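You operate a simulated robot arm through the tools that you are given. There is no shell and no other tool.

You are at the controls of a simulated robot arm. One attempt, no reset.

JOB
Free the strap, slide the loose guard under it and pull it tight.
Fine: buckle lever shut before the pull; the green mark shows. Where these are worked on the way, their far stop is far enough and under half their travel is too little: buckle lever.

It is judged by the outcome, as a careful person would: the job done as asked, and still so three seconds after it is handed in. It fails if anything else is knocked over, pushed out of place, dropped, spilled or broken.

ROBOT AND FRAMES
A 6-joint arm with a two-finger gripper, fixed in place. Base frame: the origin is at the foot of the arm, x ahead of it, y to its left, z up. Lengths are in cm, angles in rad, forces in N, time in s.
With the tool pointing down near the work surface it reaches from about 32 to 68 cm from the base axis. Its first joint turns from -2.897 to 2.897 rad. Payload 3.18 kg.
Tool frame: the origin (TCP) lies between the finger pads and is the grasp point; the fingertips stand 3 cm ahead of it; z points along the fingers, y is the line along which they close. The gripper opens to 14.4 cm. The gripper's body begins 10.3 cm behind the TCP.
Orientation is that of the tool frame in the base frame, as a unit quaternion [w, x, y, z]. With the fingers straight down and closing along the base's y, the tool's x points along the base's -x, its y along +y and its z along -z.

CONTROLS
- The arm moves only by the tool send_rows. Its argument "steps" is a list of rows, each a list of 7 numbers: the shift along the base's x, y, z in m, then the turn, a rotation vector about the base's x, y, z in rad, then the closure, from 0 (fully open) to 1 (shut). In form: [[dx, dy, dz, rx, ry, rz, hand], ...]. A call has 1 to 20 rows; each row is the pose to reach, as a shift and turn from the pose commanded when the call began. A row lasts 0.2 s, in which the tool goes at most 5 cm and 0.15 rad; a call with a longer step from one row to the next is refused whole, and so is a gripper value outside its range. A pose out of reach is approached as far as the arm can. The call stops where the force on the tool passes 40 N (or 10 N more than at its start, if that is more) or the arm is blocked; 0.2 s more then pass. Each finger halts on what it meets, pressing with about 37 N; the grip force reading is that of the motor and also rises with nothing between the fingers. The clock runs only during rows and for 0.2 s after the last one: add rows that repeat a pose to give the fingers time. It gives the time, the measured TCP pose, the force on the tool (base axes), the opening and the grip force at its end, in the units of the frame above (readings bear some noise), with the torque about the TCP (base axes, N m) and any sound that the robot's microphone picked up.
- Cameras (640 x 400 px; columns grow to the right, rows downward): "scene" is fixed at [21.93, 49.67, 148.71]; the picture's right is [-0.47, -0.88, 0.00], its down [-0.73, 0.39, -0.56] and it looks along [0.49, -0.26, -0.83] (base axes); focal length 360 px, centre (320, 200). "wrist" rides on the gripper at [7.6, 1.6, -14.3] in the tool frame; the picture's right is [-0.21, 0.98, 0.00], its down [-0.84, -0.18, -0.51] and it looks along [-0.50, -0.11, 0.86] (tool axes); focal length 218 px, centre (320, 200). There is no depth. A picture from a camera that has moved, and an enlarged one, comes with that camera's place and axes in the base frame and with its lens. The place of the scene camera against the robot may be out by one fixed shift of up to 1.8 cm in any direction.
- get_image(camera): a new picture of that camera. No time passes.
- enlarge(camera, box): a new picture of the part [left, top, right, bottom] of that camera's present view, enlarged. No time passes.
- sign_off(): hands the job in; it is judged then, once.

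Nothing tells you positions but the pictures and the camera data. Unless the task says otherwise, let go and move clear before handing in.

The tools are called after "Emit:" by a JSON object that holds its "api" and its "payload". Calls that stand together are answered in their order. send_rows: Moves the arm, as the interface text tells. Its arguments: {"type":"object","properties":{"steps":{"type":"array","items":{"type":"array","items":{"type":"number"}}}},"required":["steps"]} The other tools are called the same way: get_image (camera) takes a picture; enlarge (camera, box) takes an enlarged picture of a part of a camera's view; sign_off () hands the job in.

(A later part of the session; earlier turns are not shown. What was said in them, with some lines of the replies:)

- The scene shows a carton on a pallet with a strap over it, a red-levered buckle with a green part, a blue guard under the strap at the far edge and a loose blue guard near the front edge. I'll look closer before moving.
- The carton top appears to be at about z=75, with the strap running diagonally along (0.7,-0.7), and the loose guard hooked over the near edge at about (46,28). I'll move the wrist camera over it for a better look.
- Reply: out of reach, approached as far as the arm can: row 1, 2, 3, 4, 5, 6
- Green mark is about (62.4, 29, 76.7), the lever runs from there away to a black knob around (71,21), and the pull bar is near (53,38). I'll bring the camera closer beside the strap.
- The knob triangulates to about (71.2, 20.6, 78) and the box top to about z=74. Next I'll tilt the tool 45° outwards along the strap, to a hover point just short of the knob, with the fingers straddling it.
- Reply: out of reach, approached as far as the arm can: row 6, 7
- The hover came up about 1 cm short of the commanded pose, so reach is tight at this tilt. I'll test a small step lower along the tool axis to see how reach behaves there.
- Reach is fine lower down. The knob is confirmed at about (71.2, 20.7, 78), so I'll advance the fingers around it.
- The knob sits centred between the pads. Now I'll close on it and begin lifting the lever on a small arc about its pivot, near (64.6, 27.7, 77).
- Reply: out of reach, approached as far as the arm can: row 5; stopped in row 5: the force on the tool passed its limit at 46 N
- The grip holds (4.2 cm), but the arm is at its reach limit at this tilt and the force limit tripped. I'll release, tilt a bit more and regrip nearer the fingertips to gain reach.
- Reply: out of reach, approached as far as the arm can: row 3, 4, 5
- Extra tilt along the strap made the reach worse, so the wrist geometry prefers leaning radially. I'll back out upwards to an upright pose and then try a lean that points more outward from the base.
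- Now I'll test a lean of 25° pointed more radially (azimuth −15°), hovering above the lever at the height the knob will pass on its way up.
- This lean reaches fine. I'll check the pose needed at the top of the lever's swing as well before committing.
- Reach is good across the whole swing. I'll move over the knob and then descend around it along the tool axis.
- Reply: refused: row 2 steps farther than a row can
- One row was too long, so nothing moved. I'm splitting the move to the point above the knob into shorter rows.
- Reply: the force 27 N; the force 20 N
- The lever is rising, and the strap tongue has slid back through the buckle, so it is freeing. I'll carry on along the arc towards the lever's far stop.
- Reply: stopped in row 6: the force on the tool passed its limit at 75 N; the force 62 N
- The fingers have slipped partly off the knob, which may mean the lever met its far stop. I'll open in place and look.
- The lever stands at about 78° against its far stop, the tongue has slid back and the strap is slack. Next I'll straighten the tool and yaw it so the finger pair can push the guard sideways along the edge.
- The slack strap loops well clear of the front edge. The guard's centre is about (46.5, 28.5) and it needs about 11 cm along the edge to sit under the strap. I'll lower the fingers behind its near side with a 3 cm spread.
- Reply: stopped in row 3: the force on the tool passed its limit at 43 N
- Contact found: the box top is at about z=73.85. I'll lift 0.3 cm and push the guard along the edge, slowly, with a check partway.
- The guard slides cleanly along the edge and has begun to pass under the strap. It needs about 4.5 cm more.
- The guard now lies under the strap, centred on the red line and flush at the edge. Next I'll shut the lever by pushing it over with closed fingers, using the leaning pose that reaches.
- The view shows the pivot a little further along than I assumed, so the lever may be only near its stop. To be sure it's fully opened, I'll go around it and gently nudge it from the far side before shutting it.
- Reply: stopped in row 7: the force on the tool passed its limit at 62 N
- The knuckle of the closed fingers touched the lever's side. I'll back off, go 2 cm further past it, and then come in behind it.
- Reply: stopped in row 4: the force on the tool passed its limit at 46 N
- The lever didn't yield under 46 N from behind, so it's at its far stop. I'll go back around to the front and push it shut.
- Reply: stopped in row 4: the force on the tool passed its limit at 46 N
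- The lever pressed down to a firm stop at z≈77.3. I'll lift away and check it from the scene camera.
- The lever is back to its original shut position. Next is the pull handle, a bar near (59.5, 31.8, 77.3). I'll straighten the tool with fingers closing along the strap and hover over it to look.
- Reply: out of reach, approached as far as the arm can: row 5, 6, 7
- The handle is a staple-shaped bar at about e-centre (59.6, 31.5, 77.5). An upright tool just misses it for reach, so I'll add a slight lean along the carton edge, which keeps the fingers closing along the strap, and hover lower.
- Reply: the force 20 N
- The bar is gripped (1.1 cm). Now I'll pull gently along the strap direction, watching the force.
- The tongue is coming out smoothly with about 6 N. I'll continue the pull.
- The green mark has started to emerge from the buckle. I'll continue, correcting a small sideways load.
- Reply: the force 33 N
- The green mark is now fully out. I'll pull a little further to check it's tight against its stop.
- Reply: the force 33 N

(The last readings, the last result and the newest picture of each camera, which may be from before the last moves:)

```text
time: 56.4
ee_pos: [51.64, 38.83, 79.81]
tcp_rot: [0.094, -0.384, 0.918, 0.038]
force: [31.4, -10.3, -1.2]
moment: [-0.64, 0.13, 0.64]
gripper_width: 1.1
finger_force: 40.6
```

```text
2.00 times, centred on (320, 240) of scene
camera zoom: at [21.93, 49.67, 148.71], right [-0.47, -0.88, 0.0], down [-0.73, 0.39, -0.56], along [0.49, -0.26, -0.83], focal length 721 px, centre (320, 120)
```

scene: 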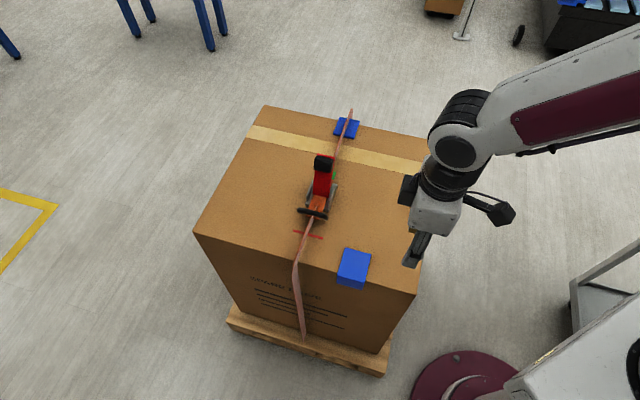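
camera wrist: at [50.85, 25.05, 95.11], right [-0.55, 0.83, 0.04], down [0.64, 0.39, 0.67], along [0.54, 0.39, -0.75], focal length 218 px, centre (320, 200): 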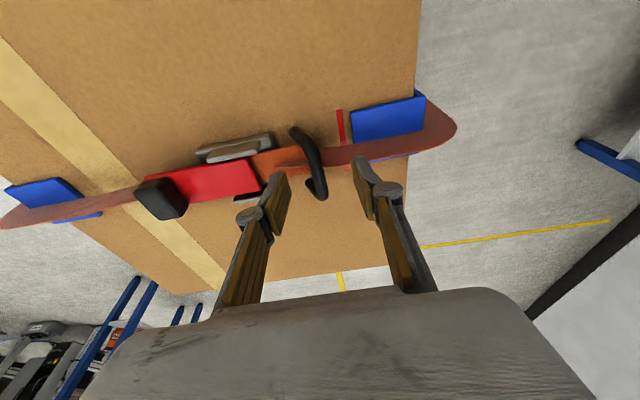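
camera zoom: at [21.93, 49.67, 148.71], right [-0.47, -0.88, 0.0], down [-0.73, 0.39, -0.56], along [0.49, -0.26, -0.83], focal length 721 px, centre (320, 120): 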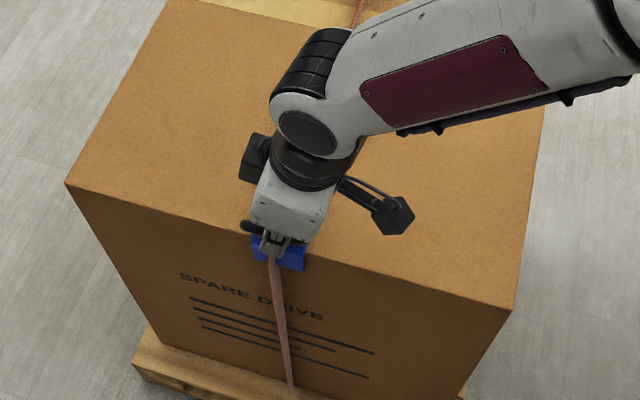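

The pull force has risen to about 30 N along the strap, the strap lies straight down the front face and the green mark is clear of the buckle. I'll ease off slightly and release the handle.

Emit:
{"api": "send_rows", "payload": {"steps": [[0.0015, -0.0015, 0, 0, 0, 0, 1], [0.003, -0.003, 0, 0, 0, 0, 1], [0.003, -0.003, 0, 0, 0, 0, 0.85], [0.003, -0.003, 0, 0, 0, 0, 0.7], [0.003, -0.003, 0, 0, 0, 0, 0.7]]}}

Emit:
{"api": "enlarge", "payload": {"camera": "wrist", "box": [130, 80, 430, 270]}}

```text
time: 57.6
ee_pos: [51.65, 38.87, 79.65]
tcp_rot: [0.091, -0.384, 0.918, 0.037]
force: [0.5, 0.9, 0.3]
moment: [-0.02, -0.02, 0.02]
gripper_width: 4.31
finger_force: 0.1
```

```text
2.11 times, centred on (280, 175) of wrist
camera zoom: at [43.35, 32.6, 92.1], right [-0.55, 0.83, 0.04], down [0.64, 0.39, 0.66], along [0.54, 0.39, -0.75], focal length 460 px, centre (404, 253)
```

zoom: 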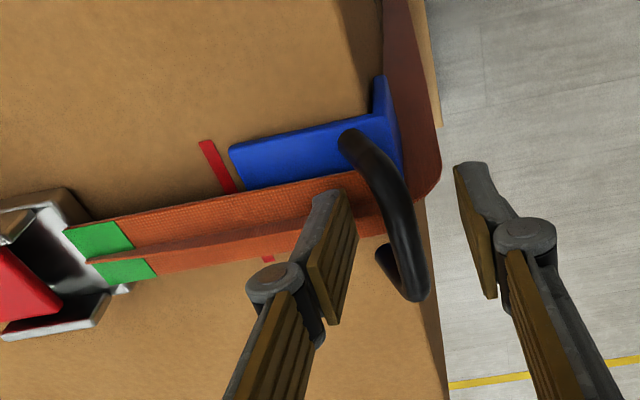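

The tail holds with the handle free. Now I'll back straight out and clear the carton.

Emit:
{"api": "send_rows", "payload": {"steps": [[-0.003, -0.003, 0.02, 0, 0, 0, 0.7], [-0.006, -0.006, 0.045, 0, 0, 0, 0.7], [-0.03, -0.03, 0.07, 0, 0, 0, 0.7], [-0.06, -0.06, 0.09, 0, 0, 0, 0.7], [-0.09, -0.09, 0.1, 0, 0, 0, 0.7], [-0.12, -0.12, 0.11, 0, 0, 0, 0.7], [-0.14, -0.15, 0.12, 0, 0, 0, 0.7], [-0.14, -0.15, 0.12, 0, 0, 0, 0.7]]}}

Emit:
{"api": "get_image", "payload": {"camera": "scene"}}

Emit:
{"api": "enlarge", "payload": {"camera": "scene", "box": [260, 140, 370, 280]}}

Emit:
{"api": "get_image", "payload": {"camera": "wrist"}}

```text
time: 59.4
ee_pos: [37.89, 23.58, 91.64]
tcp_rot: [0.092, -0.384, 0.918, 0.038]
force: [-0.2, -1.3, 0.1]
moment: [-0.01, -0.01, -0.03]
gripper_width: 4.34
finger_force: 0.1
```

```text
taken
```

scene: 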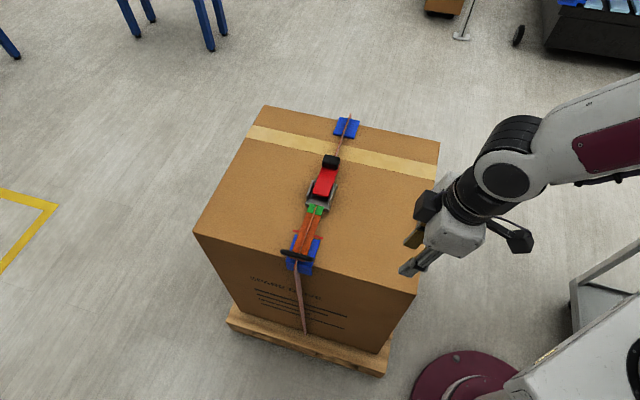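

```text
2.86 times, centred on (315, 210) of scene
camera zoom: at [21.93, 49.67, 148.71], right [-0.47, -0.88, 0.0], down [-0.73, 0.39, -0.56], along [0.49, -0.26, -0.83], focal length 1030 px, centre (334, 171)
```

zoom: 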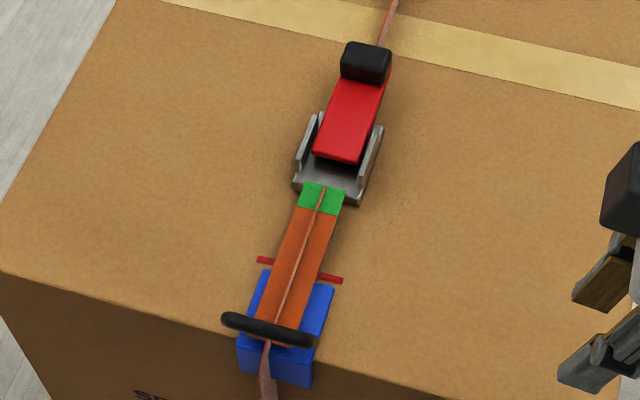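

```text
taken
camera wrist: at [29.5, 17.36, 104.02], right [-0.55, 0.83, 0.04], down [0.64, 0.39, 0.66], along [0.54, 0.39, -0.75], focal length 218 px, centre (320, 200)
```

wrist: 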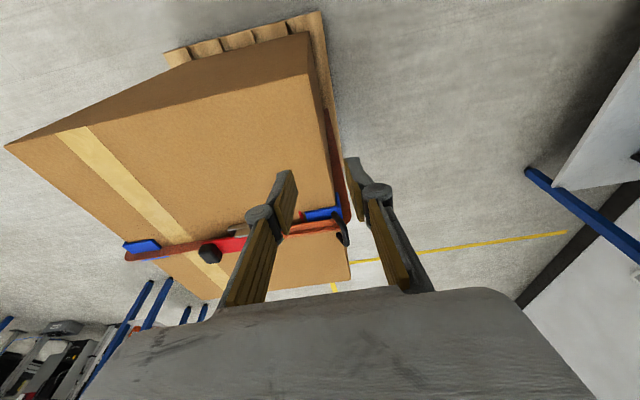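

Emit:
{"api": "enlarge", "payload": {"camera": "scene", "box": [260, 100, 400, 190]}}

Emit:
{"api": "enlarge", "payload": {"camera": "scene", "box": [240, 220, 360, 350]}}

```text
4.44 times, centred on (330, 145) of scene
camera zoom: at [21.93, 49.67, 148.71], right [-0.47, -0.88, 0.0], down [-0.73, 0.39, -0.56], along [0.49, -0.26, -0.83], focal length 1602 px, centre (276, 444)
```

zoom: 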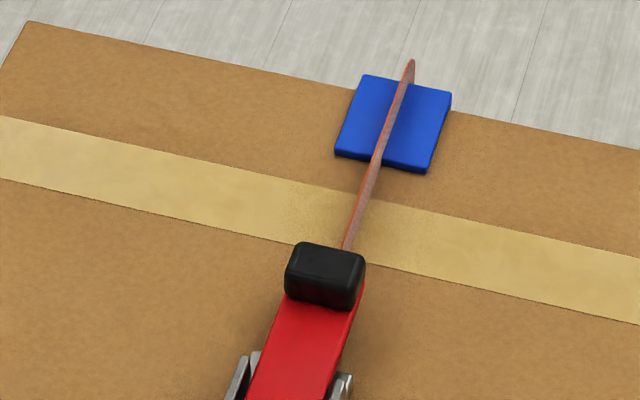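

```text
3.08 times, centred on (300, 285) of scene
camera zoom: at [21.93, 49.67, 148.71], right [-0.47, -0.88, 0.0], down [-0.73, 0.39, -0.56], along [0.49, -0.26, -0.83], focal length 1109 px, centre (382, -62)
```

zoom: 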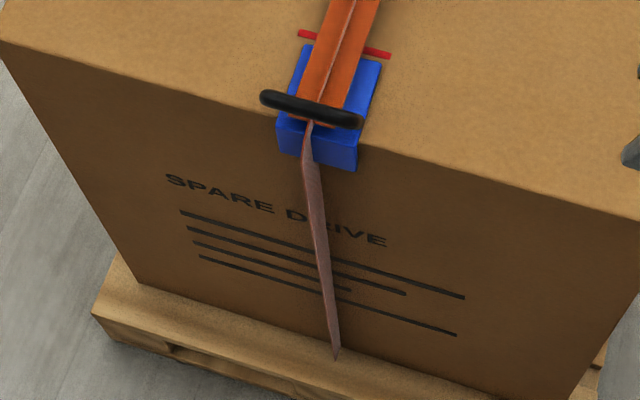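

The lever matches its original shut position, and the strap is taut over the guard, which sits square at the edge. The green mark shows, the far guard hasn't moved and the arm is clear, so I'm handing in.

Emit:
{"api": "sign_off", "payload": {}}

```text
The job is handed in.
```

The strap is tight again with the loose guard under it, and I've handed the job in.

- **Freeing the strap:** I opened the buckle lever to its far stop. A 46 N push from behind did not move it further.
- **Guard:** It slid about 11 cm along the carton edge. It now sits square under the strap, lined up with the red line on the carton.
- **Lever:** I shut it against its stop before pulling. In the scene camera it matches its starting position.
- **Pull:** I pulled the handle until the force reached about 30 N. The green mark shows fully, about 1.7 cm further out than at the start. The tail did not slip back when I let go.

The lever took some force on the way. The fingers slipped off its knob once while opening it, with a 75 N peak, and the closed fingers bumped its side once at 62 N. It moved and shut normally afterwards, and nothing else was moved or knocked over in the final pictures.
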